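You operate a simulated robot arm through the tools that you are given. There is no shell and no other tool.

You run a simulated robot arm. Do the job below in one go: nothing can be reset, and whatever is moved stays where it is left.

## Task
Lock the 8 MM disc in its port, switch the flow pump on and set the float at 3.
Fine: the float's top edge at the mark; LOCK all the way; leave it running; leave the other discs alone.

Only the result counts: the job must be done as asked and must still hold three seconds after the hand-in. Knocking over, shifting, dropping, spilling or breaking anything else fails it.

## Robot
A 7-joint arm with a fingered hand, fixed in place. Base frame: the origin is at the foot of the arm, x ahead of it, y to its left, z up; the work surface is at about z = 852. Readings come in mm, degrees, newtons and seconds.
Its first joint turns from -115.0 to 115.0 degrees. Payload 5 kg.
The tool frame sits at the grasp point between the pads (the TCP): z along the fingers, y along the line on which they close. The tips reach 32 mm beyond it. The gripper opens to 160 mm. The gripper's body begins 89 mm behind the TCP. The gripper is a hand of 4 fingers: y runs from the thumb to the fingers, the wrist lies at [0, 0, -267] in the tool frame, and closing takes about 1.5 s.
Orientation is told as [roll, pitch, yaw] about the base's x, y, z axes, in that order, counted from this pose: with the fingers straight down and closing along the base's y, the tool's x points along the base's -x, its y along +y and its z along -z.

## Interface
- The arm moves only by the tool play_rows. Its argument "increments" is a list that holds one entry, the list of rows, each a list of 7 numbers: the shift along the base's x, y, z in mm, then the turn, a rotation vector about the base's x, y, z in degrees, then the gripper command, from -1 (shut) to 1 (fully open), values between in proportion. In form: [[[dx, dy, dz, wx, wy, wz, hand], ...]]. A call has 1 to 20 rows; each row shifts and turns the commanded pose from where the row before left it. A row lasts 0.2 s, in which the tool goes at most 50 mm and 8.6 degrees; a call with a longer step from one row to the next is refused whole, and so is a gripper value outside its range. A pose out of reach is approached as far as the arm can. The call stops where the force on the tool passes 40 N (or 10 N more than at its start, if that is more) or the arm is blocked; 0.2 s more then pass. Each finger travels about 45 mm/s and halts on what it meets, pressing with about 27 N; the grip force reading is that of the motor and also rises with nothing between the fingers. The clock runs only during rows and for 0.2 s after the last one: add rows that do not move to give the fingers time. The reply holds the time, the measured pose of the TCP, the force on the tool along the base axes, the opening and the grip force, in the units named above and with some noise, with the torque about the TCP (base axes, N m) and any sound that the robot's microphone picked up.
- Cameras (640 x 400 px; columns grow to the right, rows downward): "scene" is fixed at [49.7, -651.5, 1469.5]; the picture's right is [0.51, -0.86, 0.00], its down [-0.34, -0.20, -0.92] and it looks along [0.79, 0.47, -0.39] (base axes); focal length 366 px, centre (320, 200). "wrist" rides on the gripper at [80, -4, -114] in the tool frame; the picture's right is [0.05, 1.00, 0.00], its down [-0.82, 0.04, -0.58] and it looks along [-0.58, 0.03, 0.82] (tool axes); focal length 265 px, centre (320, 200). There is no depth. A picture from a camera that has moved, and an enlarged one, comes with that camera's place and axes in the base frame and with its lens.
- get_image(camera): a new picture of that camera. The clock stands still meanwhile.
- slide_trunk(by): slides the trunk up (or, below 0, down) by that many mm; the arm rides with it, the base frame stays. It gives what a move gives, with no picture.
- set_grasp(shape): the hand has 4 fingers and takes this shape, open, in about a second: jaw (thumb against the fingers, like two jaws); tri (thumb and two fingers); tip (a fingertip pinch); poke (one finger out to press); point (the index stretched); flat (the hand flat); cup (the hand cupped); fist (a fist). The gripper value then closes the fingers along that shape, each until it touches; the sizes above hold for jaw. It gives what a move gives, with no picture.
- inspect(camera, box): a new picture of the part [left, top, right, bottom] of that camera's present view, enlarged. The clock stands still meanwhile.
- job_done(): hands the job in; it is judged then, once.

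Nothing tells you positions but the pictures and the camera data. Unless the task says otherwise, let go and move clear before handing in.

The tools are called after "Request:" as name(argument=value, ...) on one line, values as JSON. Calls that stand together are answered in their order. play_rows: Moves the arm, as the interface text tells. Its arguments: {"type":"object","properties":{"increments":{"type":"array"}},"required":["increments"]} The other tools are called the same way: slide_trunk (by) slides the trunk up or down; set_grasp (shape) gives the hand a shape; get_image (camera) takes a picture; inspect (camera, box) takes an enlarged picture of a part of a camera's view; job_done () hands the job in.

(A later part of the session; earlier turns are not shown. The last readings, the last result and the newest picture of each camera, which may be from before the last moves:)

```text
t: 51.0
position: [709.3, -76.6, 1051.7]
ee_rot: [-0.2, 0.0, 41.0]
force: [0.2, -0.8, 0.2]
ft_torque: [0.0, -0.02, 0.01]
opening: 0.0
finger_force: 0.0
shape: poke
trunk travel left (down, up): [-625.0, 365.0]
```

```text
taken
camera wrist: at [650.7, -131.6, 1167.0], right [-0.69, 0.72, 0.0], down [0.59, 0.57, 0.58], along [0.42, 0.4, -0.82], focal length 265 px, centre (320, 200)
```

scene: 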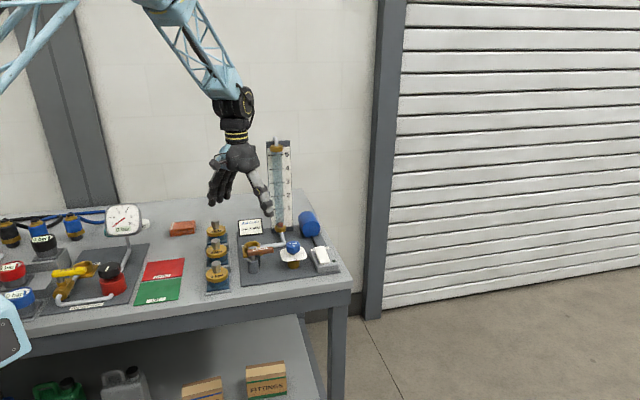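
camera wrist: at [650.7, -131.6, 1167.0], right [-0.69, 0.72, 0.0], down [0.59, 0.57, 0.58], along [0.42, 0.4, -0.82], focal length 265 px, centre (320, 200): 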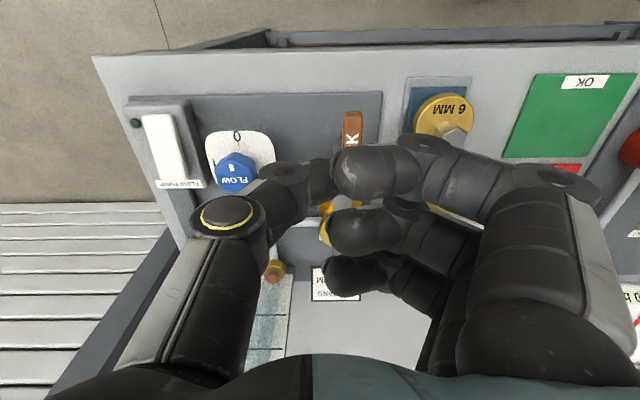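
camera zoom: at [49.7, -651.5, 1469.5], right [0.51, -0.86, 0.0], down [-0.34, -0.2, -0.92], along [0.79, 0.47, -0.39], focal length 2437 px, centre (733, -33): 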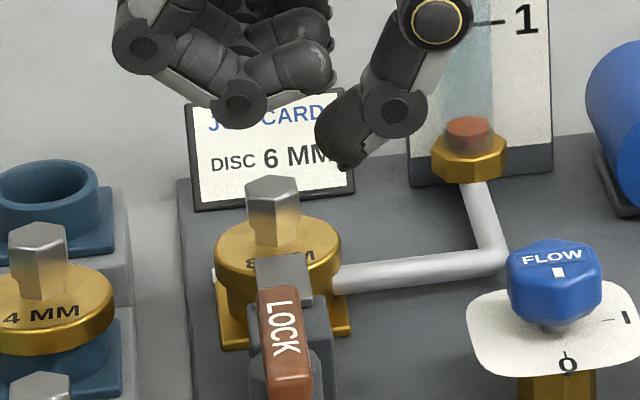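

The clamp has slid over the disc and the lever is at its stop. Next is the pump switch, which I'll view up close.

Request:
play_rows(increments=[[[30, -20, 5, 0, 0, 0, 1], [30, -25, 5, 0, 0, 0, 1], [30, -25, 5, 0, 0, 0, 1], [0, 0, 0, 0, 0, 0, 1]]])

Request:
get_image(camera="wrist")

Request:
inspect(camera="wrist", box=[180, 40, 340, 140])

Request:
inspect(camera="scene", box=[294, 230, 358, 280])

Request:
inspect(camera="scene", box=[228, 225, 276, 275])

```text
t: 52.0
position: [797.6, -146.9, 1070.4]
ee_rot: [-0.2, 0.0, 41.0]
force: [0.1, -0.4, 0.3]
ft_torque: [-0.03, -0.01, 0.0]
opening: 0.3
finger_force: 0.2
shape: poke
trunk travel left (down, up): [-625.0, 365.0]
```

```text
taken
camera wrist: at [740.2, -200.7, 1184.0], right [-0.69, 0.72, 0.0], down [0.59, 0.57, 0.58], along [0.42, 0.4, -0.82], focal length 265 px, centre (320, 200)
```

wrist: 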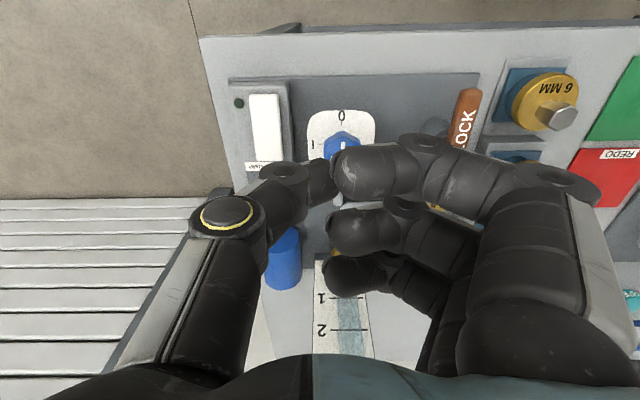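

```text
4.00 times, centred on (260, 90) of wrist
camera zoom: at [740.2, -200.7, 1184.0], right [-0.69, 0.72, 0.0], down [0.59, 0.57, 0.58], along [0.42, 0.4, -0.82], focal length 1062 px, centre (560, 640)
```

zoom: 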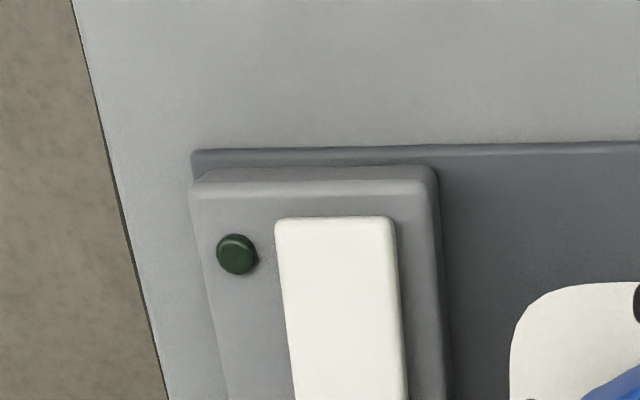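

```text
8.00 times, centred on (326, 255) of scene
camera zoom: at [49.7, -651.5, 1469.5], right [0.51, -0.86, 0.0], down [-0.34, -0.2, -0.92], along [0.79, 0.47, -0.39], focal length 2925 px, centre (272, -240)
```

zoom: 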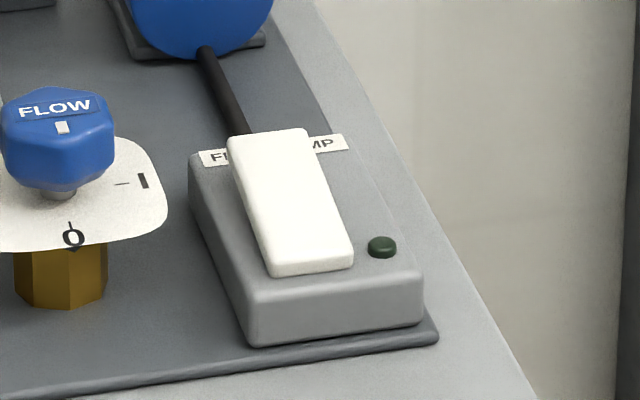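

```text
8.00 times, centred on (252, 250) of scene
camera zoom: at [49.7, -651.5, 1469.5], right [0.51, -0.86, 0.0], down [-0.34, -0.2, -0.92], along [0.79, 0.47, -0.39], focal length 2925 px, centre (864, -200)
```

zoom: 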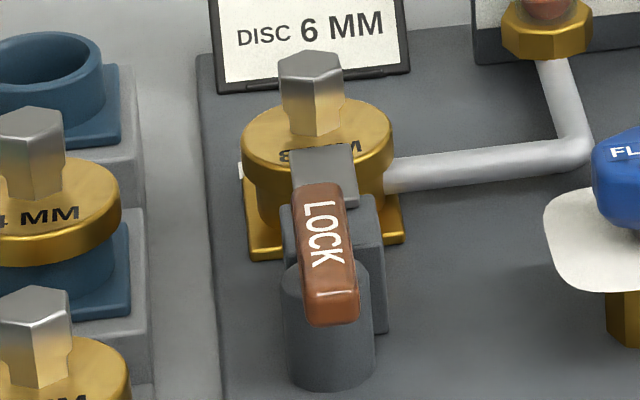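

The clamp covers the disc flange and the FLOW pointer is at 0. I'll measure the lever angle more carefully.

Request:
inspect(camera="wrist", box=[400, 60, 560, 160])

Request:
inspect(camera="scene", box=[240, 240, 280, 265])

```text
4.00 times, centred on (480, 110) of wrist
camera zoom: at [740.2, -200.7, 1184.0], right [-0.69, 0.72, 0.0], down [0.59, 0.57, 0.58], along [0.42, 0.4, -0.82], focal length 1062 px, centre (-320, 560)
```

zoom: 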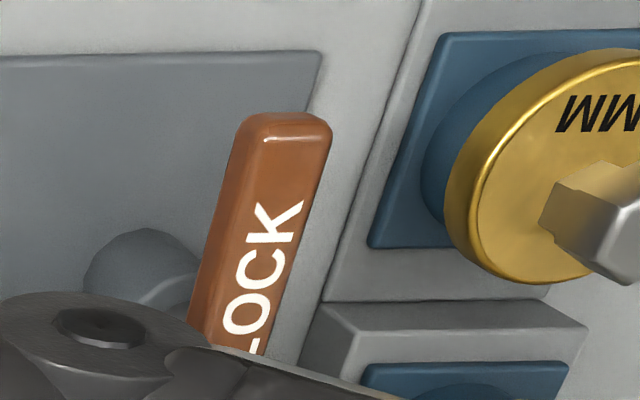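

```text
16.00 times, centred on (260, 252) of scene
camera zoom: at [49.7, -651.5, 1469.5], right [0.51, -0.86, 0.0], down [-0.34, -0.2, -0.92], along [0.79, 0.47, -0.39], focal length 5850 px, centre (1280, -640)
```

zoom: 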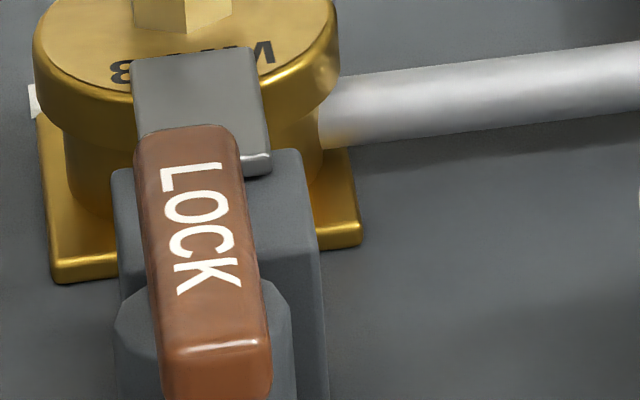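

The lever is parallel to the clamp block, so it's fully over. The rocker's far end, near (890, −145, 894), is about 8 mm higher than its near end, so that's the end to press. I'll turn the hand so the curled fingers stay clear of the FLOW knob and hover there.

Request:
play_rows(increments=[[[8, -1, 0, 0, 0, -8.2, 1], [8, -1, 0, 0, 0, -8.2, 1], [8, -1, 0, 0, 0, -8.2, 1], [8, -1, 0, 0, 0, -8.2, 1], [8, -1, 0, 0, 0, -8.2, 1], [8, 0, 0, 0, 0, -8.2, 1], [8, 0, 0, 0, 0, -8.2, 1], [8, 0, 0, 0, 0, -8.2, 1], [8, 0, 0, 0, 0, -8.2, 1], [6, 0, 0, 0, 0, -8.2, 1], [5.5, -0.5, 0, 0, 0, -8, 1], [0, 0, 0, 0, 0, 0, 1]]])

Request:
get_image(camera="wrist")

Request:
get_image(camera="scene")

```text
t: 54.6
position: [883.3, -154.2, 1068.8]
ee_rot: [-0.3, 0.0, -49.2]
force: [-0.2, 0.7, -0.1]
ft_torque: [-0.03, -0.01, 0.0]
opening: 0.0
finger_force: 0.1
shape: poke
trunk travel left (down, up): [-625.0, 365.0]
```

```text
taken
camera wrist: at [827.7, -94.6, 1182.7], right [0.72, 0.69, 0.0], down [0.57, -0.59, 0.58], along [0.4, -0.42, -0.82], focal length 265 px, centre (320, 200)
```

wrist: 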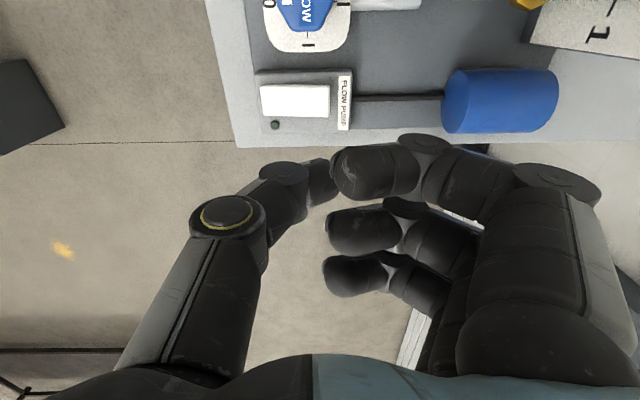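

```text
taken
```

scene: 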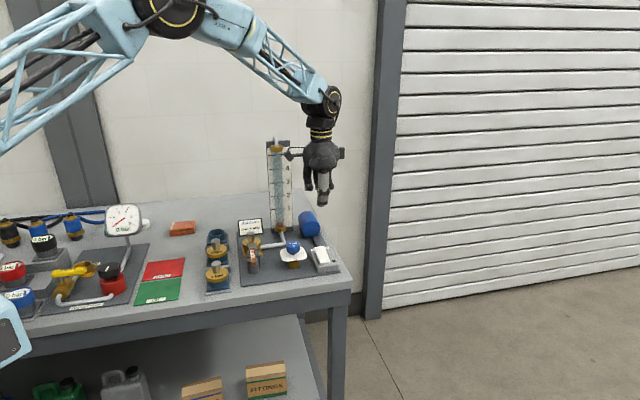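

Request:
play_rows(increments=[[[-2.5, 2, -40, 0, 0, 0, 1], [0, 0, -40, 0, 0, 0, 1], [0, 0, -35, 0, 0, 0, 1], [0, 0, -15, 0, 0, 0, 1], [0, 0, 0, 0, 0, 0, 1]]])

Request:
inspect(camera="scene", box=[278, 200, 358, 280])

Request:
get_image(camera="wrist")

```text
t: 55.8
position: [879.8, -151.3, 936.4]
ee_rot: [-0.4, 0.1, -49.1]
force: [-0.7, -0.9, -0.6]
ft_torque: [0.03, 0.02, 0.0]
opening: 0.0
finger_force: 0.1
shape: poke
trunk travel left (down, up): [-625.0, 365.0]
```

```text
5.00 times, centred on (318, 240) of scene
camera zoom: at [49.7, -651.5, 1469.5], right [0.51, -0.86, 0.0], down [-0.34, -0.2, -0.92], along [0.79, 0.47, -0.39], focal length 1828 px, centre (330, 0)
```

zoom: 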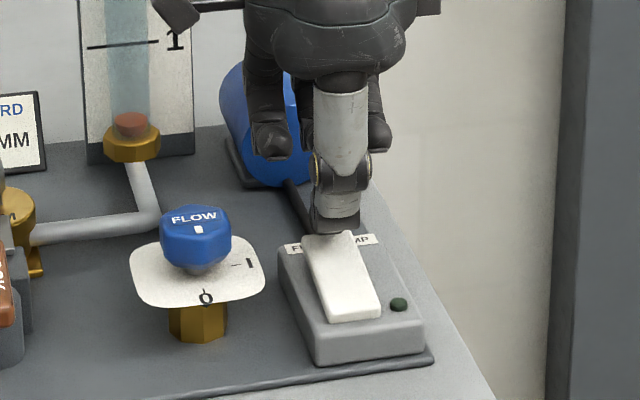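

```text
taken
camera wrist: at [824.6, -92.6, 1050.8], right [0.72, 0.69, 0.0], down [0.57, -0.59, 0.58], along [0.4, -0.42, -0.82], focal length 265 px, centre (320, 200)
```

wrist: 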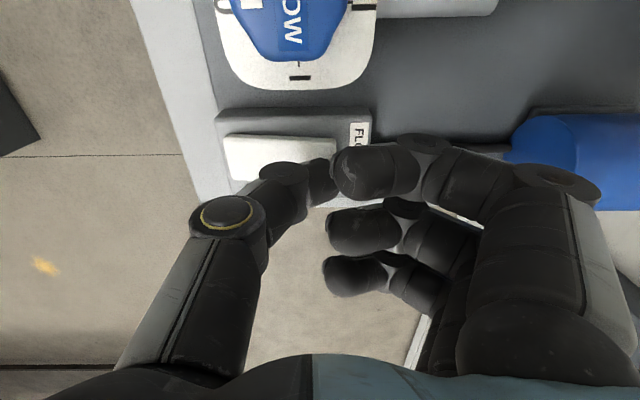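

Request:
play_rows(increments=[[[-5, -1.8, 0, 0, 0, 0, 1], [0, 0, -5, 0, 0, 0, 1], [0, 0, -3, 0, 0, 0, 1], [0, 0, -3, 0, 0, 0, 1], [0, 0, -3, 0, 0, 0, 1], [0, 0, 0, 0, 0, 0, 1]]])

Request:
inspect(camera="scene", box=[278, 200, 358, 280])

```text
t: 57.2
position: [876.2, -154.4, 924.9]
ee_rot: [-0.2, -0.1, -49.1]
force: [1.0, -1.5, 4.1]
ft_torque: [0.02, -0.04, -0.01]
opening: 0.2
finger_force: 0.1
shape: poke
trunk travel left (down, up): [-625.0, 365.0]
```

```text
5.00 times, centred on (318, 240) of scene
camera zoom: at [49.7, -651.5, 1469.5], right [0.51, -0.86, 0.0], down [-0.34, -0.2, -0.92], along [0.79, 0.47, -0.39], focal length 1828 px, centre (330, 0)
```

zoom: 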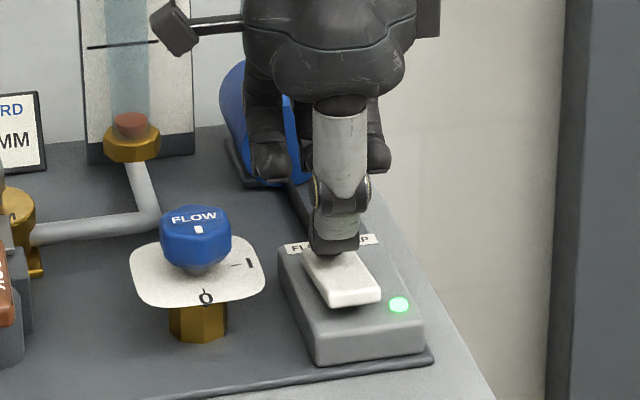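

The rocker flipped and the green lamp is on. I'll lift straight up, return to the jaw shape and check that it stays on.

Request:
play_rows(increments=[[[0, 0, 10, 0, 0, 0, 1], [0, 0, 40, 0, 0, 0, 1], [0, 0, 40, 0, 0, 0, 1], [0, 0, 40, 0, 0, 0, 1], [0, 0, 0, 0, 0, 0, 1]]])

Request:
inspect(camera="scene", box=[230, 120, 360, 290])

Request:
inspect(camera="scene", box=[278, 230, 326, 260])

Request:
get_image(camera="wrist")

```text
t: 58.4
position: [874.6, -154.5, 1053.5]
ee_rot: [-0.4, 0.0, -49.1]
force: [-0.6, 0.3, -0.5]
ft_torque: [0.03, 0.01, 0.01]
opening: 0.0
finger_force: 0.0
shape: poke
trunk travel left (down, up): [-625.0, 365.0]
```

```text
2.35 times, centred on (295, 205) of scene
camera zoom: at [49.7, -651.5, 1469.5], right [0.51, -0.86, 0.0], down [-0.34, -0.2, -0.92], along [0.79, 0.47, -0.39], focal length 860 px, centre (379, 188)
```

zoom: 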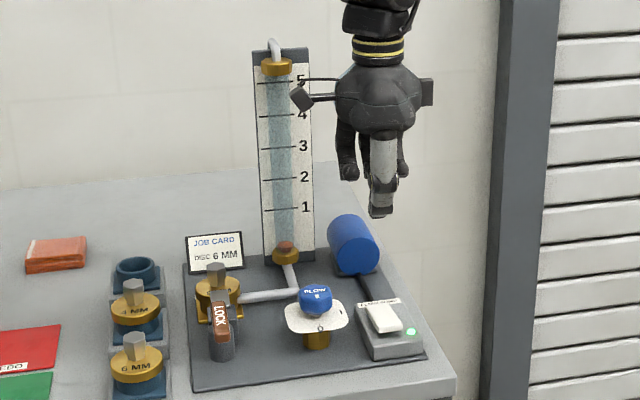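

```text
13.33 times, centred on (302, 245) of scene
camera zoom: at [49.7, -651.5, 1469.5], right [0.51, -0.86, 0.0], down [-0.34, -0.2, -0.92], along [0.79, 0.47, -0.39], focal length 4875 px, centre (560, -400)
```

zoom: 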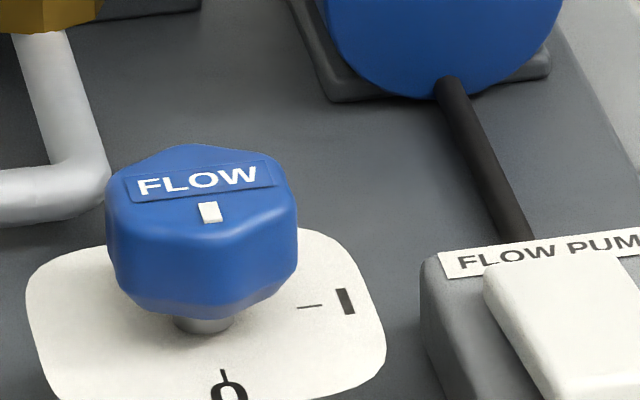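

```text
taken
camera wrist: at [819.2, -95.1, 1167.8], right [0.72, 0.69, 0.0], down [0.57, -0.59, 0.58], along [0.4, -0.42, -0.82], focal length 265 px, centre (320, 200)
```

wrist: 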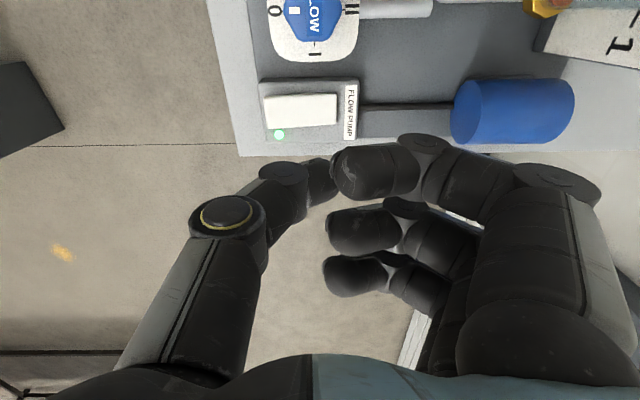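

The pump is running with its lamp lit, and the FLOW dial reads 0 → I → II counter-clockwise. I'll switch to jaw and hover over the FLOW knob.

Request:
play_rows(increments=[[[-20, 18, 10, 0, 0, 0, 1], [-20, 18, 10, 0, 0, 0, 1], [-20, 18, 0, 0, 0, 0, 1], [0, 0, 0, 0, 0, 0, 1]]])

Request:
set_grasp(shape="jaw")

Request:
play_rows(increments=[[[0, 0, -20, 0, 0, 0, 0.1], [0, 0, -20, 0, 0, 0, 0.1], [0, 0, 0, 0, 0, 0, 0.1], [0, 0, 0, 0, 0, 0, 0.1], [0, 0, 0, 0, 0, 0, 0.1]]])

Request:
get_image(camera="wrist")

Request:
inspect(camera="scene", box=[230, 120, 360, 290])

```text
t: 59.4
position: [813.9, -98.9, 1073.7]
ee_rot: [-0.3, 0.1, -49.1]
force: [-0.1, 0.3, 0.0]
ft_torque: [0.02, 0.01, 0.02]
opening: 0.0
finger_force: 0.1
shape: poke
trunk travel left (down, up): [-625.0, 365.0]
```

```text
t: 60.3
position: [814.4, -99.6, 1074.1]
ee_rot: [-0.3, 0.0, -49.1]
force: [0.7, 0.1, -0.2]
ft_torque: [-0.03, -0.01, -0.07]
opening: 159.9
finger_force: 0.1
shape: jaw
trunk travel left (down, up): [-625.0, 365.0]
```

```text
t: 61.5
position: [814.5, -97.9, 1035.1]
ee_rot: [-0.3, 0.1, -49.1]
force: [0.2, -1.3, 0.1]
ft_torque: [-0.01, -0.03, -0.01]
opening: 89.0
finger_force: 0.1
shape: jaw
trunk travel left (down, up): [-625.0, 365.0]
```

```text
taken
camera wrist: at [760.7, -38.3, 1149.0], right [0.72, 0.69, 0.0], down [0.57, -0.59, 0.58], along [0.4, -0.42, -0.82], focal length 265 px, centre (320, 200)
```

wrist: 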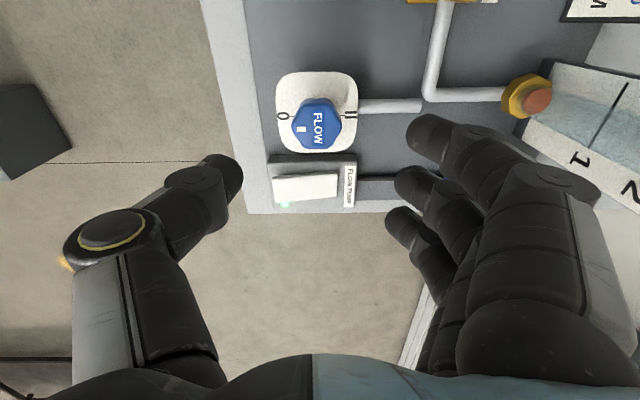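

```text
2.35 times, centred on (295, 205) of scene
camera zoom: at [49.7, -651.5, 1469.5], right [0.51, -0.86, 0.0], down [-0.34, -0.2, -0.92], along [0.79, 0.47, -0.39], focal length 860 px, centre (379, 188)
```

zoom: 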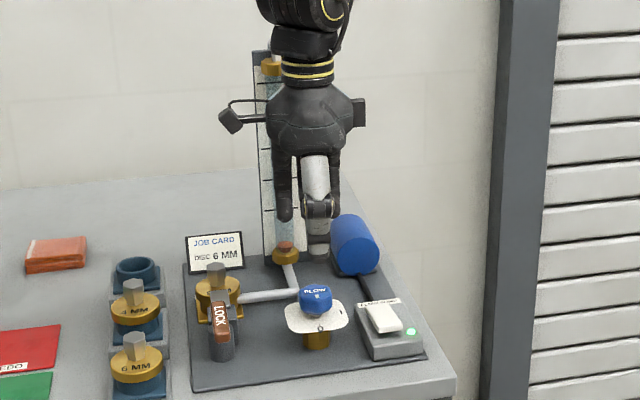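

The knob centre is confirmed at about (814, −99.5, 917). Descending to straddle it.

Request:
play_rows(increments=[[[0, -1.3, -30, 0, 0, 0, 0], [0, 0, -30, 0, 0, 0, 0], [0, 0, -25, 0, 0, 0, 0], [0, 0, -14, 0, 0, 0, 0], [0, 0, -8, 0, 0, 0, 0], [0, 0, 0, 0, 0, 0, 0]]])

Request:
get_image(camera="wrist")

Request:
inspect(camera="scene", box=[258, 210, 338, 260])

```text
t: 62.9
position: [815.9, -100.4, 927.5]
ee_rot: [-0.2, 0.0, -49.1]
force: [0.1, -0.8, 0.7]
ft_torque: [-0.04, 0.03, 0.0]
opening: 80.8
finger_force: 0.2
shape: jaw
trunk travel left (down, up): [-625.0, 365.0]
```

```text
taken
camera wrist: at [760.4, -41.3, 1041.7], right [0.72, 0.69, 0.0], down [0.57, -0.59, 0.58], along [0.4, -0.42, -0.82], focal length 265 px, centre (320, 200)
```

wrist: 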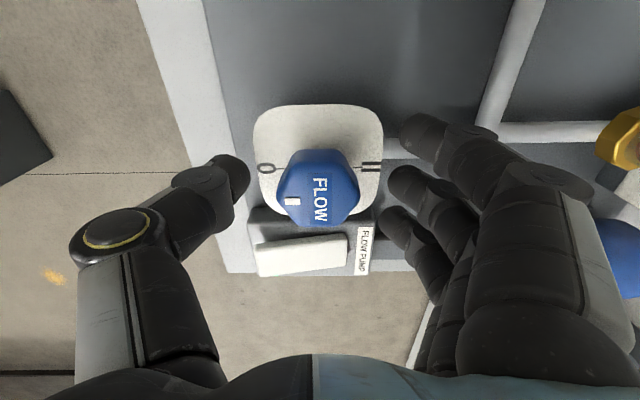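

```text
8.00 times, centred on (298, 235) of scene
camera zoom: at [49.7, -651.5, 1469.5], right [0.51, -0.86, 0.0], down [-0.34, -0.2, -0.92], along [0.79, 0.47, -0.39], focal length 2925 px, centre (496, -80)
```

zoom: 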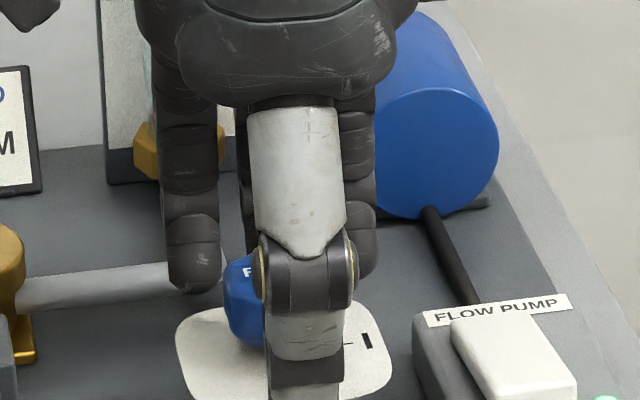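

Straddling well. Now closing on the knob.

Request:
play_rows(increments=[[[0, 0, 0, 0, 0, 0, -0.5], [0, 0, 0, 0, 0, 0, -1], [0, 0, 0, 0, 0, 0, -1], [0, 0, 0, 0, 0, 0, -1], [0, 0, 0, 0, 0, 0, -1], [0, 0, 0, 0, 0, 0, -1], [0, 0, 0, 0, 0, 0, -1]]])

Request:
get_image(camera="wrist")

```text
t: 64.5
position: [813.7, -99.8, 926.6]
ee_rot: [-0.3, 0.0, -49.1]
force: [-7.5, -3.2, -6.7]
ft_torque: [0.01, -0.01, 0.08]
opening: 15.5
finger_force: 27.0
shape: jaw
trunk travel left (down, up): [-625.0, 365.0]
```

```text
taken
camera wrist: at [759.4, -42.5, 1041.0], right [0.72, 0.69, -0.01], down [0.57, -0.59, 0.58], along [0.4, -0.42, -0.82], focal length 265 px, centre (320, 200)
```

wrist: 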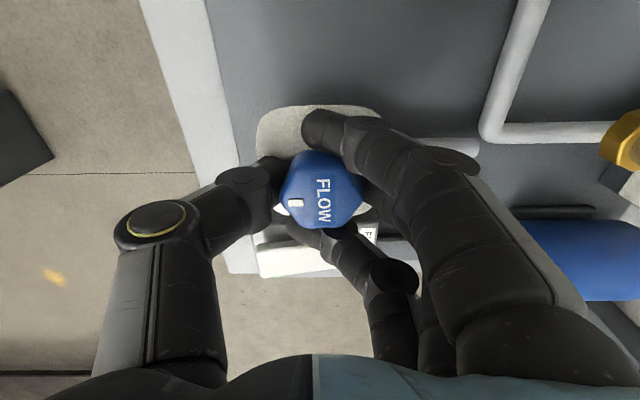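

All fingers are wrapped round the knob. I'll turn it counter-clockwise 30° and check the float's response.

Request:
play_rows(increments=[[[0, 0, 0, 0, 0, 5, -1], [0, 0, 0, 0, 0, 5, -1], [0, 0, 0, 0, 0, 5, -1], [0, 0, 0, 0, 0, 5, -1], [0, 0, 0, 0, 0, 5, -1], [0, 0, 0, 0, 0, 5, -1], [0, 0, 0, 0, 0, 0, -1], [0, 0, 0, 0, 0, 0, -1]]])

Request:
get_image(camera="wrist")

Request:
inspect(camera="scene", box=[240, 120, 340, 260])

```text
t: 66.3
position: [815.1, -100.3, 926.9]
ee_rot: [-0.2, 0.0, -19.2]
force: [-5.5, -6.1, -7.4]
ft_torque: [-0.01, -0.02, 0.03]
opening: 15.3
finger_force: 26.8
shape: jaw
trunk travel left (down, up): [-625.0, 365.0]
```

```text
taken
camera wrist: at [738.4, -77.3, 1040.9], right [0.28, 0.96, 0.0], down [0.79, -0.22, 0.58], along [0.55, -0.16, -0.82], focal length 265 px, centre (320, 200)
```

wrist: 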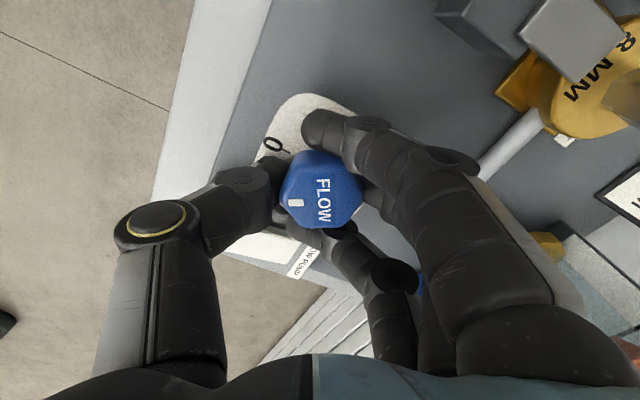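

```text
2.86 times, centred on (290, 190) of scene
camera zoom: at [49.7, -651.5, 1469.5], right [0.51, -0.86, 0.0], down [-0.34, -0.2, -0.92], along [0.79, 0.47, -0.39], focal length 1045 px, centre (406, 229)
```

zoom: 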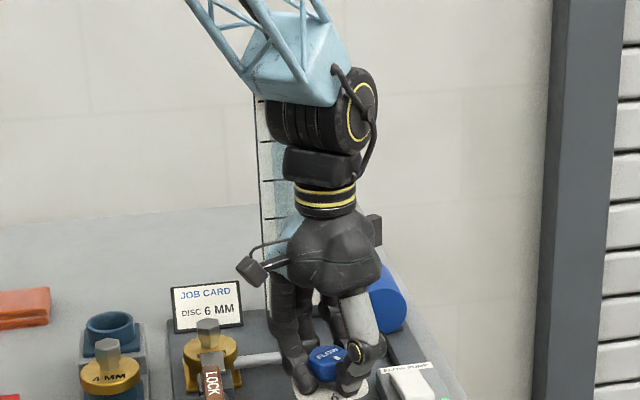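

The knob turns with the hand. I'll zoom in on the visible strip of the tube.

Request:
inspect(camera="scene", box=[260, 150, 300, 240])

Request:
inspect(camera="scene", box=[262, 185, 302, 210])

Request:
inspect(camera="scene", box=[262, 210, 302, 235])

```text
4.44 times, centred on (280, 195) of scene
camera zoom: at [49.7, -651.5, 1469.5], right [0.51, -0.86, 0.0], down [-0.34, -0.2, -0.92], along [0.79, 0.47, -0.39], focal length 1625 px, centre (498, 222)
```

zoom: 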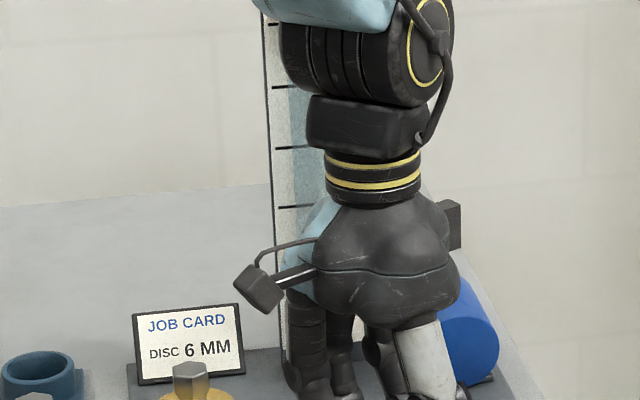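

```text
16.00 times, centred on (282, 198) of scene
camera zoom: at [49.7, -651.5, 1469.5], right [0.51, -0.86, 0.0], down [-0.34, -0.2, -0.92], along [0.79, 0.47, -0.39], focal length 5850 px, centre (928, 240)
```

zoom: 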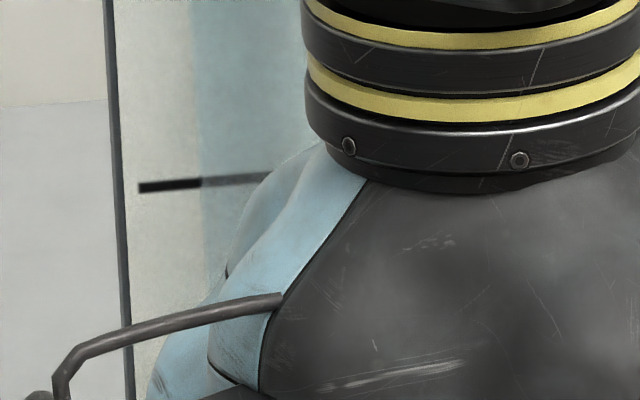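

```text
16.00 times, centred on (282, 222) of scene
camera zoom: at [49.7, -651.5, 1469.5], right [0.51, -0.86, 0.0], down [-0.34, -0.2, -0.92], along [0.79, 0.47, -0.39], focal length 5850 px, centre (928, -160)
```

zoom: 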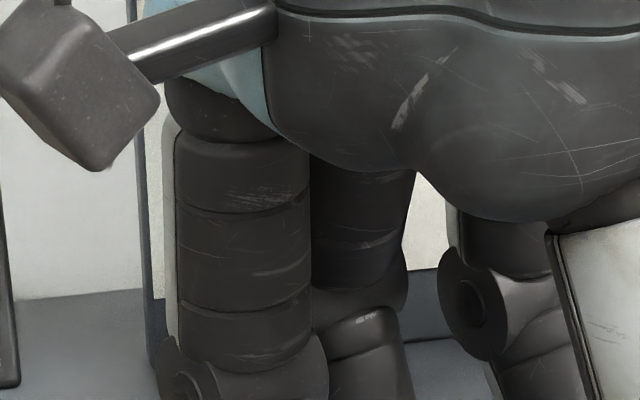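

Mark 2 and the strip up to mark 3 are visible past the hand, but the float isn't up there yet. I'll turn further in steps.

Request:
play_rows(increments=[[[0, 0, 0, 0, 0, 5, -1], [0, 0, 0, 0, 0, 5, -1], [0, 0, 0, 0, 0, 5, -1], [0, 0, 0, 0, 0, 0, -1], [0, 0, 0, 0, 0, 0, -1], [0, 0, 0, 0, 0, 0, -1], [0, 0, 0, 0, 0, 0, -1], [0, 0, 0, 0, 0, 0, -1], [0, 0, 0, 0, 0, 0, -1], [0, 0, 0, 0, 0, 0, -1]]])

Request:
inspect(camera="scene", box=[240, 145, 320, 245])

```text
t: 68.5
position: [815.2, -100.1, 926.4]
ee_rot: [-0.2, 0.1, -4.1]
force: [0.0, -1.7, -8.4]
ft_torque: [0.11, -0.06, 0.0]
opening: 15.0
finger_force: 27.1
shape: jaw
trunk travel left (down, up): [-625.0, 365.0]
```

```text
4.00 times, centred on (280, 195) of scene
camera zoom: at [49.7, -651.5, 1469.5], right [0.51, -0.86, 0.0], down [-0.34, -0.2, -0.92], along [0.79, 0.47, -0.39], focal length 1462 px, centre (480, 220)
```

zoom: 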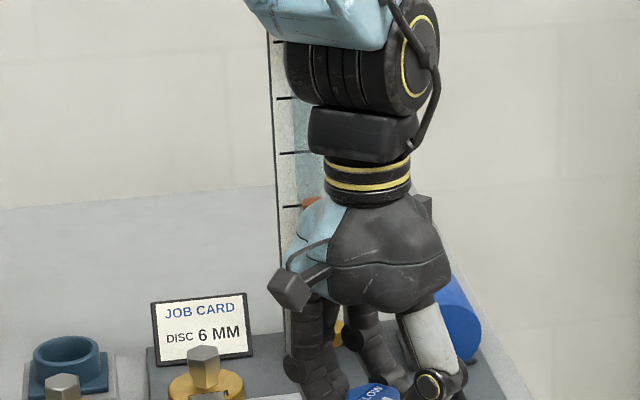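

The float has appeared near mark 2 at 45° of turn. Zooming in.

Request:
inspect(camera="scene", box=[264, 180, 304, 205])

```text
16.00 times, centred on (284, 192) of scene
camera zoom: at [49.7, -651.5, 1469.5], right [0.51, -0.86, 0.0], down [-0.34, -0.2, -0.92], along [0.79, 0.47, -0.39], focal length 5850 px, centre (896, 320)
```

zoom: 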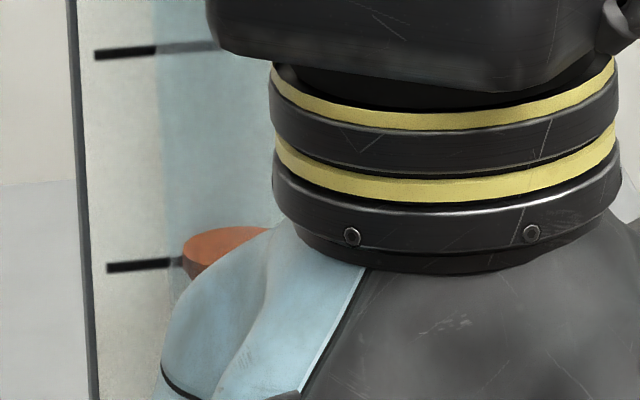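

The scene camera looks down at the tube, so parallax will need correcting later with a level view. For now I'll turn about 10° more.

Request:
play_rows(increments=[[[0, 0, 0, 0, 0, 5, -1], [0, 0, 0, 0, 0, 5, -1], [0, 0, 0, 0, 0, 0, -1], [0, 0, 0, 0, 0, 0, -1], [0, 0, 0, 0, 0, 0, -1], [0, 0, 0, 0, 0, 0, -1], [0, 0, 0, 0, 0, 0, -1], [0, 0, 0, 0, 0, 0, -1], [0, 0, 0, 0, 0, 0, -1], [0, 0, 0, 0, 0, 0, -1]]])

Request:
inspect(camera="scene", box=[264, 175, 304, 200])

Request:
inspect(camera="scene", box=[240, 145, 320, 245])

```text
t: 70.7
position: [815.0, -100.5, 925.9]
ee_rot: [-0.2, 0.1, 5.9]
force: [3.6, -3.8, -5.8]
ft_torque: [0.11, -0.05, -0.01]
opening: 14.6
finger_force: 27.0
shape: jaw
trunk travel left (down, up): [-625.0, 365.0]
```

```text
16.00 times, centred on (284, 188) of scene
camera zoom: at [49.7, -651.5, 1469.5], right [0.51, -0.86, 0.0], down [-0.34, -0.2, -0.92], along [0.79, 0.47, -0.39], focal length 5850 px, centre (896, 400)
```

zoom: 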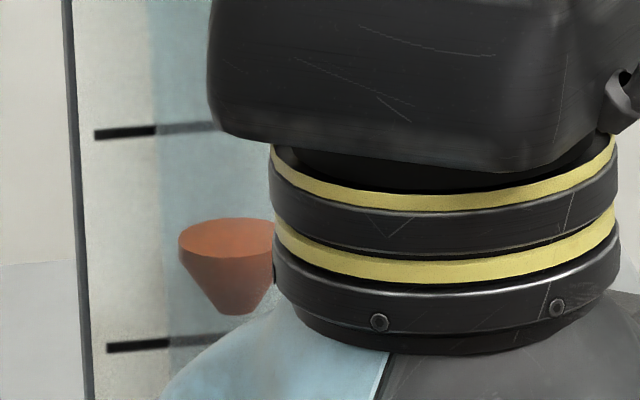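

```text
4.00 times, centred on (280, 195) of scene
camera zoom: at [49.7, -651.5, 1469.5], right [0.51, -0.86, 0.0], down [-0.34, -0.2, -0.92], along [0.79, 0.47, -0.39], focal length 1462 px, centre (480, 220)
```

zoom: 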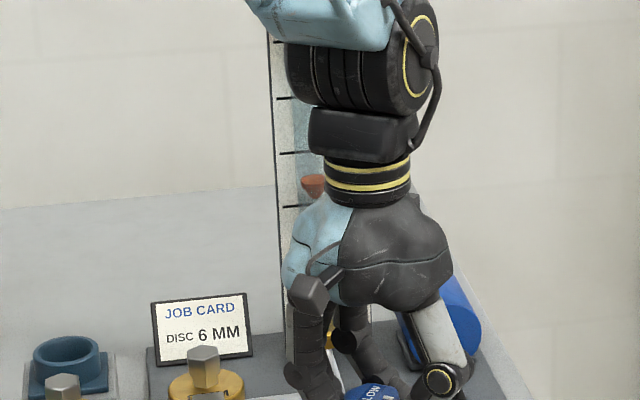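

That gave about 0.42 units per 10°. I'll go 6° more, stopping just short, then release and take a level view to calibrate.

Request:
play_rows(increments=[[[0, 0, 0, 0, 0, 3, -1], [0, 0, 0, 0, 0, 3, -1], [0, 0, 0, 0, 0, 0, -1], [0, 0, 0, 0, 0, 0, -1], [0, 0, 0, 0, 0, 0, -1], [0, 0, 0, 0, 0, 0, -1], [0, 0, 0, 0, 0, 0, -1], [0, 0, 0, 0, 0, 0, -1], [0, 0, 0, 0, 0, 0, -1]]])

Request:
inspect(camera="scene", box=[264, 175, 304, 200])

Request:
play_rows(increments=[[[0, 0, 0, 0, 0, 0, -0.6], [0, 0, 0, 0, 0, 0, -0.2], [0, 0, 0, 0, 0, 0, 0], [0, 0, 0, 0, 0, 0, 0], [0, 0, 0, 0, 0, 0, 0], [0, 0, 0, 0, 0, 0, 0], [0, 0, 0, 0, 0, 0, 0]]])

Request:
inspect(camera="scene", box=[264, 175, 304, 200])

Request:
get_image(camera="wrist")

```text
t: 72.7
position: [815.3, -101.3, 926.5]
ee_rot: [-0.2, 0.0, 11.9]
force: [4.5, -2.3, -3.1]
ft_torque: [0.09, -0.05, 0.03]
opening: 14.9
finger_force: 26.7
shape: jaw
trunk travel left (down, up): [-625.0, 365.0]
```

```text
16.00 times, centred on (284, 188) of scene
camera zoom: at [49.7, -651.5, 1469.5], right [0.51, -0.86, 0.0], down [-0.34, -0.2, -0.92], along [0.79, 0.47, -0.39], focal length 5850 px, centre (896, 400)
```

zoom: 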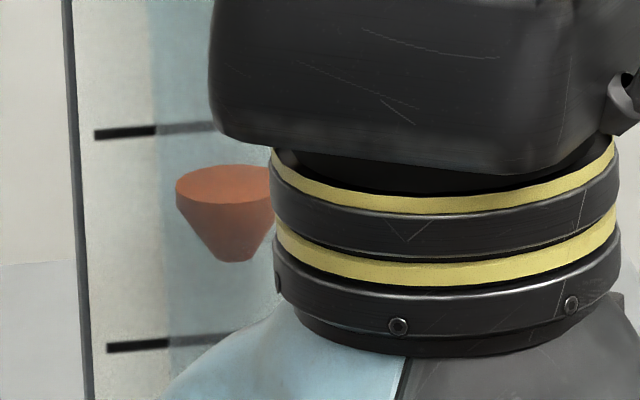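

```text
t: 74.3
position: [815.5, -100.1, 925.7]
ee_rot: [-0.2, 0.0, 11.9]
force: [-0.2, 0.1, 0.6]
ft_torque: [-0.02, 0.0, 0.0]
opening: 79.0
finger_force: 0.1
shape: jaw
trunk travel left (down, up): [-625.0, 365.0]
```

```text
16.00 times, centred on (284, 188) of scene
camera zoom: at [49.7, -651.5, 1469.5], right [0.51, -0.86, 0.0], down [-0.34, -0.2, -0.92], along [0.79, 0.47, -0.39], focal length 5850 px, centre (896, 400)
```

zoom: 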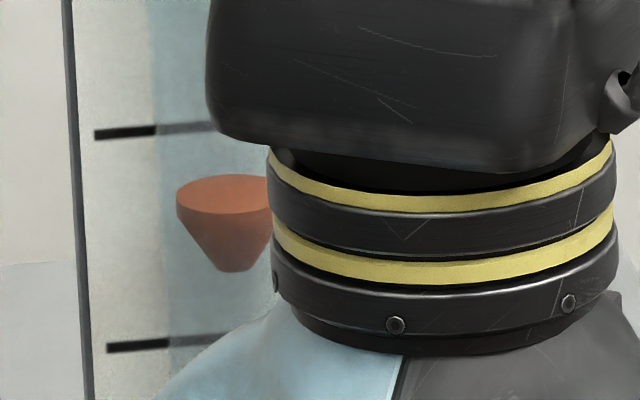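

```text
taken
camera wrist: at [737.6, -120.1, 1040.6], right [-0.26, 0.97, 0.0], down [0.79, 0.21, 0.58], along [0.56, 0.15, -0.82], focal length 265 px, centre (320, 200)
```

wrist: 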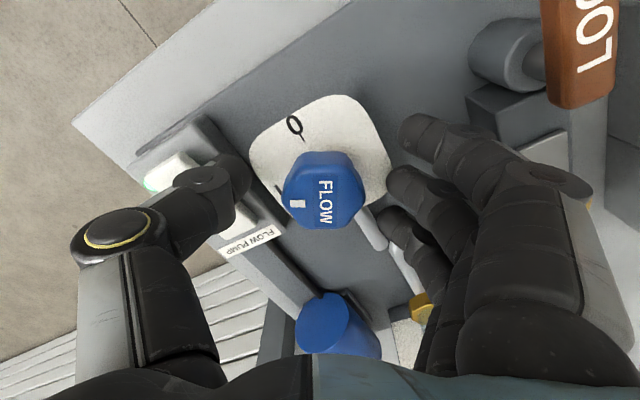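

The float is now slightly under mark 3. I'll rise, back off and tilt the hand so the wrist camera sits level with mark 3 (z≈1058), to read the float without parallax.

Request:
play_rows(increments=[[[0, 0, 25, 0, 0, 0, 0], [0, 0, 45, 0, 0, 0, 0], [0, 0, 28, 0, 0, 0, 0], [-15, 28, 0, 0, 0, 0, 0], [-15, 28, 0, 0, 0, 0, 0], [-15, 28, 0, 0, 0, 0, 0], [-15.5, 27, 0, 1.66, -7.82, 0, 0], [0, 0, 0, 1.66, -7.82, 0, 0], [0, 0, 0, 1.66, -7.82, 0, 0], [0, 0, 0, 1.66, -7.82, 0, 0], [0, 0, 0, 1.66, -7.82, 0, 0], [0, 0, 0, 0, 0, 0, 0]]])

Request:
get_image(camera="wrist")

Request:
inspect(camera="scene", box=[264, 175, 304, 200])

```text
t: 76.9
position: [754.0, 11.4, 1024.7]
ee_rot: [-0.2, -40.2, 11.9]
force: [0.5, -0.9, 0.2]
ft_torque: [-0.03, 0.01, 0.0]
opening: 79.4
finger_force: 0.0
shape: jaw
trunk travel left (down, up): [-625.0, 365.0]
```

```text
taken
camera wrist: at [623.4, -20.6, 1061.1], right [-0.24, 0.97, -0.04], down [0.24, 0.1, 0.97], along [0.94, 0.23, -0.25], focal length 265 px, centre (320, 200)
```

wrist: 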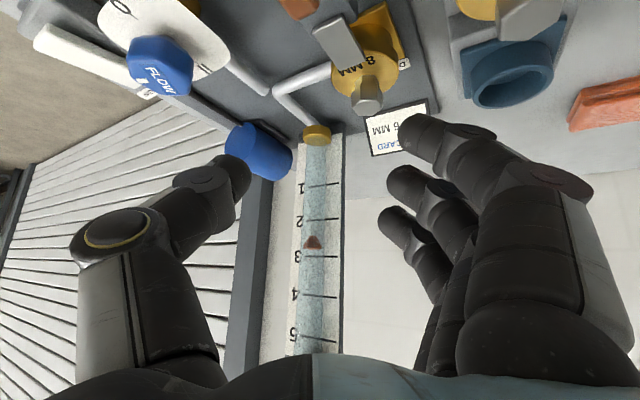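

```text
16.00 times, centred on (284, 188) of scene
camera zoom: at [49.7, -651.5, 1469.5], right [0.51, -0.86, 0.0], down [-0.34, -0.2, -0.92], along [0.79, 0.47, -0.39], focal length 5850 px, centre (896, 400)
```

zoom: 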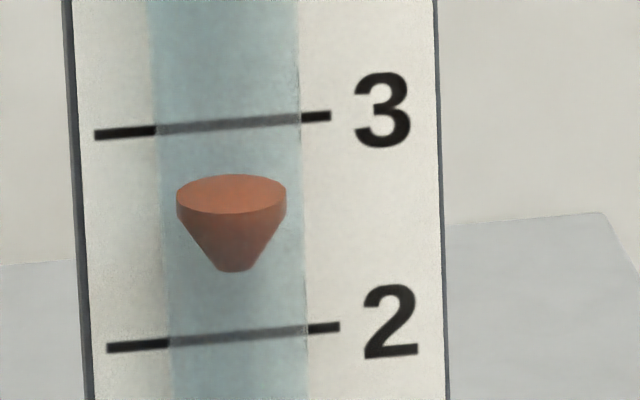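

Request:
inspect(camera="wrist", box=[280, 225, 360, 275])

Request:
inspect(camera="wrist", box=[300, 235, 340, 260])

```text
8.00 times, centred on (320, 250) of wrist
camera zoom: at [623.4, -20.6, 1061.1], right [-0.24, 0.97, -0.04], down [0.24, 0.1, 0.97], along [0.94, 0.23, -0.25], focal length 2123 px, centre (320, -200)
```

zoom: 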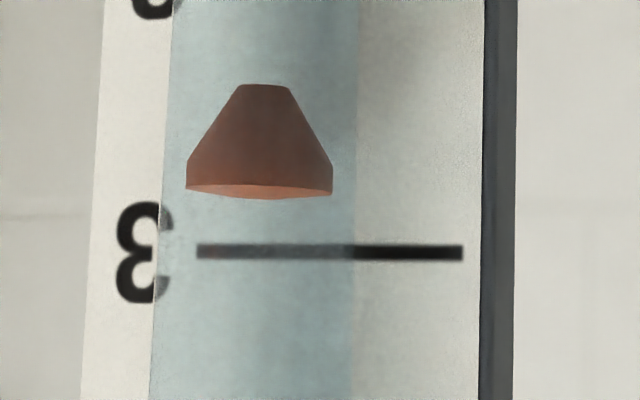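

```text
16.00 times, centred on (320, 248) of wrist
camera zoom: at [623.4, -20.6, 1061.1], right [-0.24, 0.97, -0.04], down [0.24, 0.1, 0.97], along [0.94, 0.23, -0.25], focal length 4246 px, centre (320, -560)
```

zoom: 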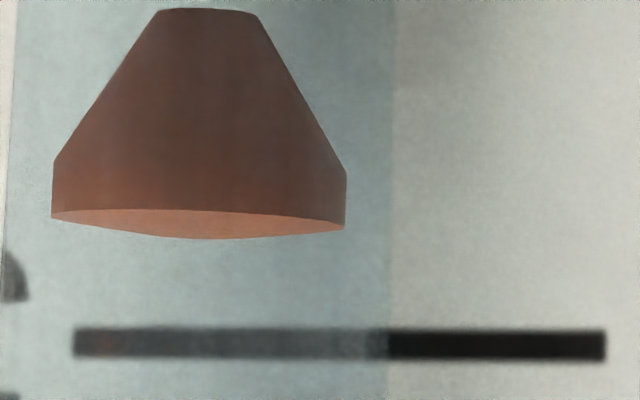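

At nearly level, the float's top is about 0.15 of a division under mark 3. I'll lower the camera about 14 mm so it's exactly level with the mark, for a precise reading.

Request:
play_rows(increments=[[[0, 0, -14, 0, 0, 0, 0], [0, 0, 0, 0, 0, 0, 0], [0, 0, 0, 0, 0, 0, 0]]])

Request:
inspect(camera="wrist", box=[280, 235, 360, 285])

Request:
inspect(camera="wrist", box=[260, 190, 400, 300])

```text
t: 77.7
position: [752.4, 11.1, 1010.2]
ee_rot: [-0.2, -40.0, 11.9]
force: [-0.7, 0.9, -0.9]
ft_torque: [0.02, 0.0, 0.0]
opening: 79.1
finger_force: 0.1
shape: jaw
trunk travel left (down, up): [-625.0, 365.0]
```

```text
8.00 times, centred on (320, 260) of wrist
camera zoom: at [623.0, -20.1, 1046.9], right [-0.24, 0.97, -0.04], down [0.24, 0.1, 0.97], along [0.94, 0.23, -0.26], focal length 2123 px, centre (320, -280)
```

zoom: 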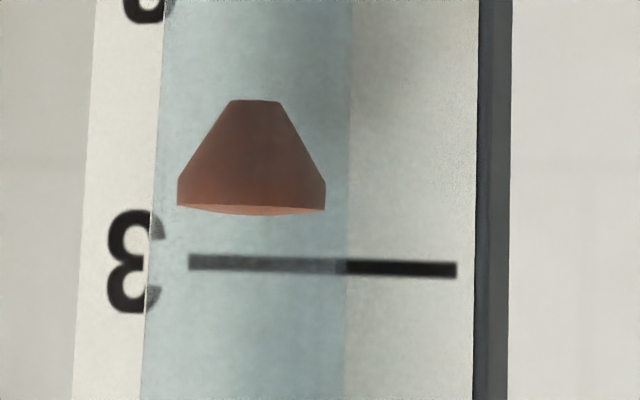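

```text
3.64 times, centred on (330, 245) of wrist
camera zoom: at [623.0, -20.1, 1046.9], right [-0.24, 0.97, -0.04], down [0.24, 0.1, 0.97], along [0.94, 0.23, -0.26], focal length 965 px, centre (284, 36)
```

zoom: 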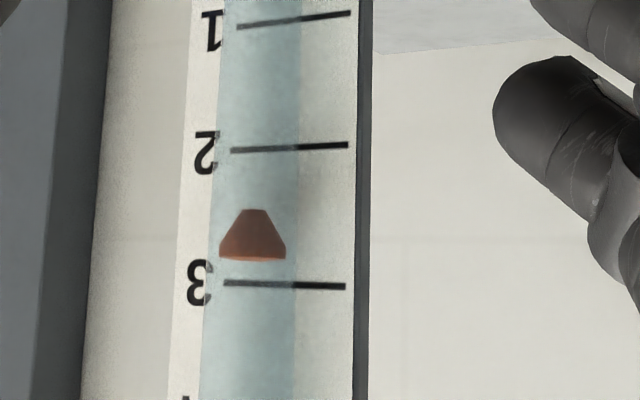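

The level view puts the float top about 0.17 of a division below mark 3, so roughly 4° more turn. I'll go back to the same grip pose on the knob.

Request:
play_rows(increments=[[[0, 0, 14, -1.66, 7.82, 0, 0], [0, 0, 0, -1.66, 7.82, 0, 0], [0, 0, 0, -1.66, 7.82, 0, 0], [0, 0, 0, -1.66, 7.82, 0, 0], [15.5, -27, 0, -1.66, 7.82, 0, 0], [15, -28, 0, 0, 0, 0, 0], [15, -28, 0, 0, 0, 0, 0], [15, -28, 0, 0, 0, 0, 0], [0, 0, -30, 0, 0, 0, 0], [0, 0, -25, 0, 0, 0, 0], [0, 0, 0, 0, 0, 0, 0]]])

Request:
get_image(camera="wrist")

```text
t: 80.1
position: [815.9, -101.5, 970.2]
ee_rot: [-0.2, 0.1, 12.0]
force: [0.8, 0.2, -0.6]
ft_torque: [-0.02, 0.0, 0.0]
opening: 79.6
finger_force: 0.1
shape: jaw
trunk travel left (down, up): [-625.0, 365.0]
```

```text
taken
camera wrist: at [738.6, -121.3, 1084.4], right [-0.26, 0.97, 0.0], down [0.79, 0.21, 0.58], along [0.56, 0.15, -0.82], focal length 265 px, centre (320, 200)
```

wrist: 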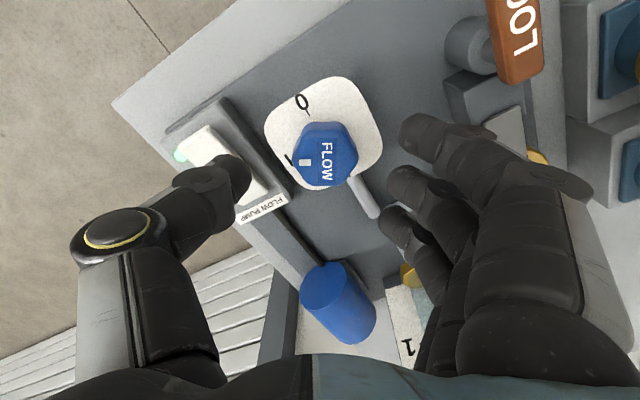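

Request:
play_rows(increments=[[[0, 0, 0, 0, 0, 0, -0.15], [0, 0, 0, 0, 0, 0, -0.15], [0, 0, -20, 0, 0, 0, -0.15], [0, 0, -15, 0, 0, 0, -0.15], [0, 0, -8, 0, 0, 0, -0.15], [0, 0, 0, 0, 0, 0, -0.15]]])

Request:
play_rows(increments=[[[0, 0, 0, 0, 0, 0, -0.5], [0, 0, 0, 0, 0, 0, -1], [0, 0, 0, 0, 0, 0, -1], [0, 0, 0, 0, 0, 0, -1], [0, 0, 0, 0, 0, 0, -1], [0, 0, 0, 0, 0, 0, -1], [0, 0, 0, 0, 0, 0, -1], [0, 0, 0, 0, 0, 0, -1], [0, 0, 0, 0, 0, 0, -1]]])

Request:
inspect(camera="scene", box=[264, 175, 304, 200])

```text
t: 81.5
position: [814.6, -100.9, 927.4]
ee_rot: [0.0, 0.0, 11.9]
force: [1.1, -0.2, -1.4]
ft_torque: [0.01, -0.01, 0.01]
opening: 68.9
finger_force: 0.0
shape: jaw
trunk travel left (down, up): [-625.0, 365.0]
```

```text
t: 83.5
position: [814.7, -101.2, 925.1]
ee_rot: [-0.2, -0.1, 11.8]
force: [0.4, -9.7, -9.1]
ft_torque: [0.03, -0.01, 0.03]
opening: 13.0
finger_force: 27.2
shape: jaw
trunk travel left (down, up): [-625.0, 365.0]
```

```text
16.00 times, centred on (284, 188) of scene
camera zoom: at [49.7, -651.5, 1469.5], right [0.51, -0.86, 0.0], down [-0.34, -0.2, -0.92], along [0.79, 0.47, -0.39], focal length 5850 px, centre (896, 400)
```

zoom: 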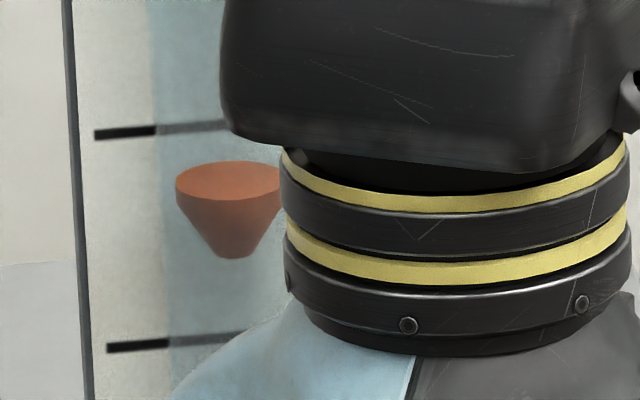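

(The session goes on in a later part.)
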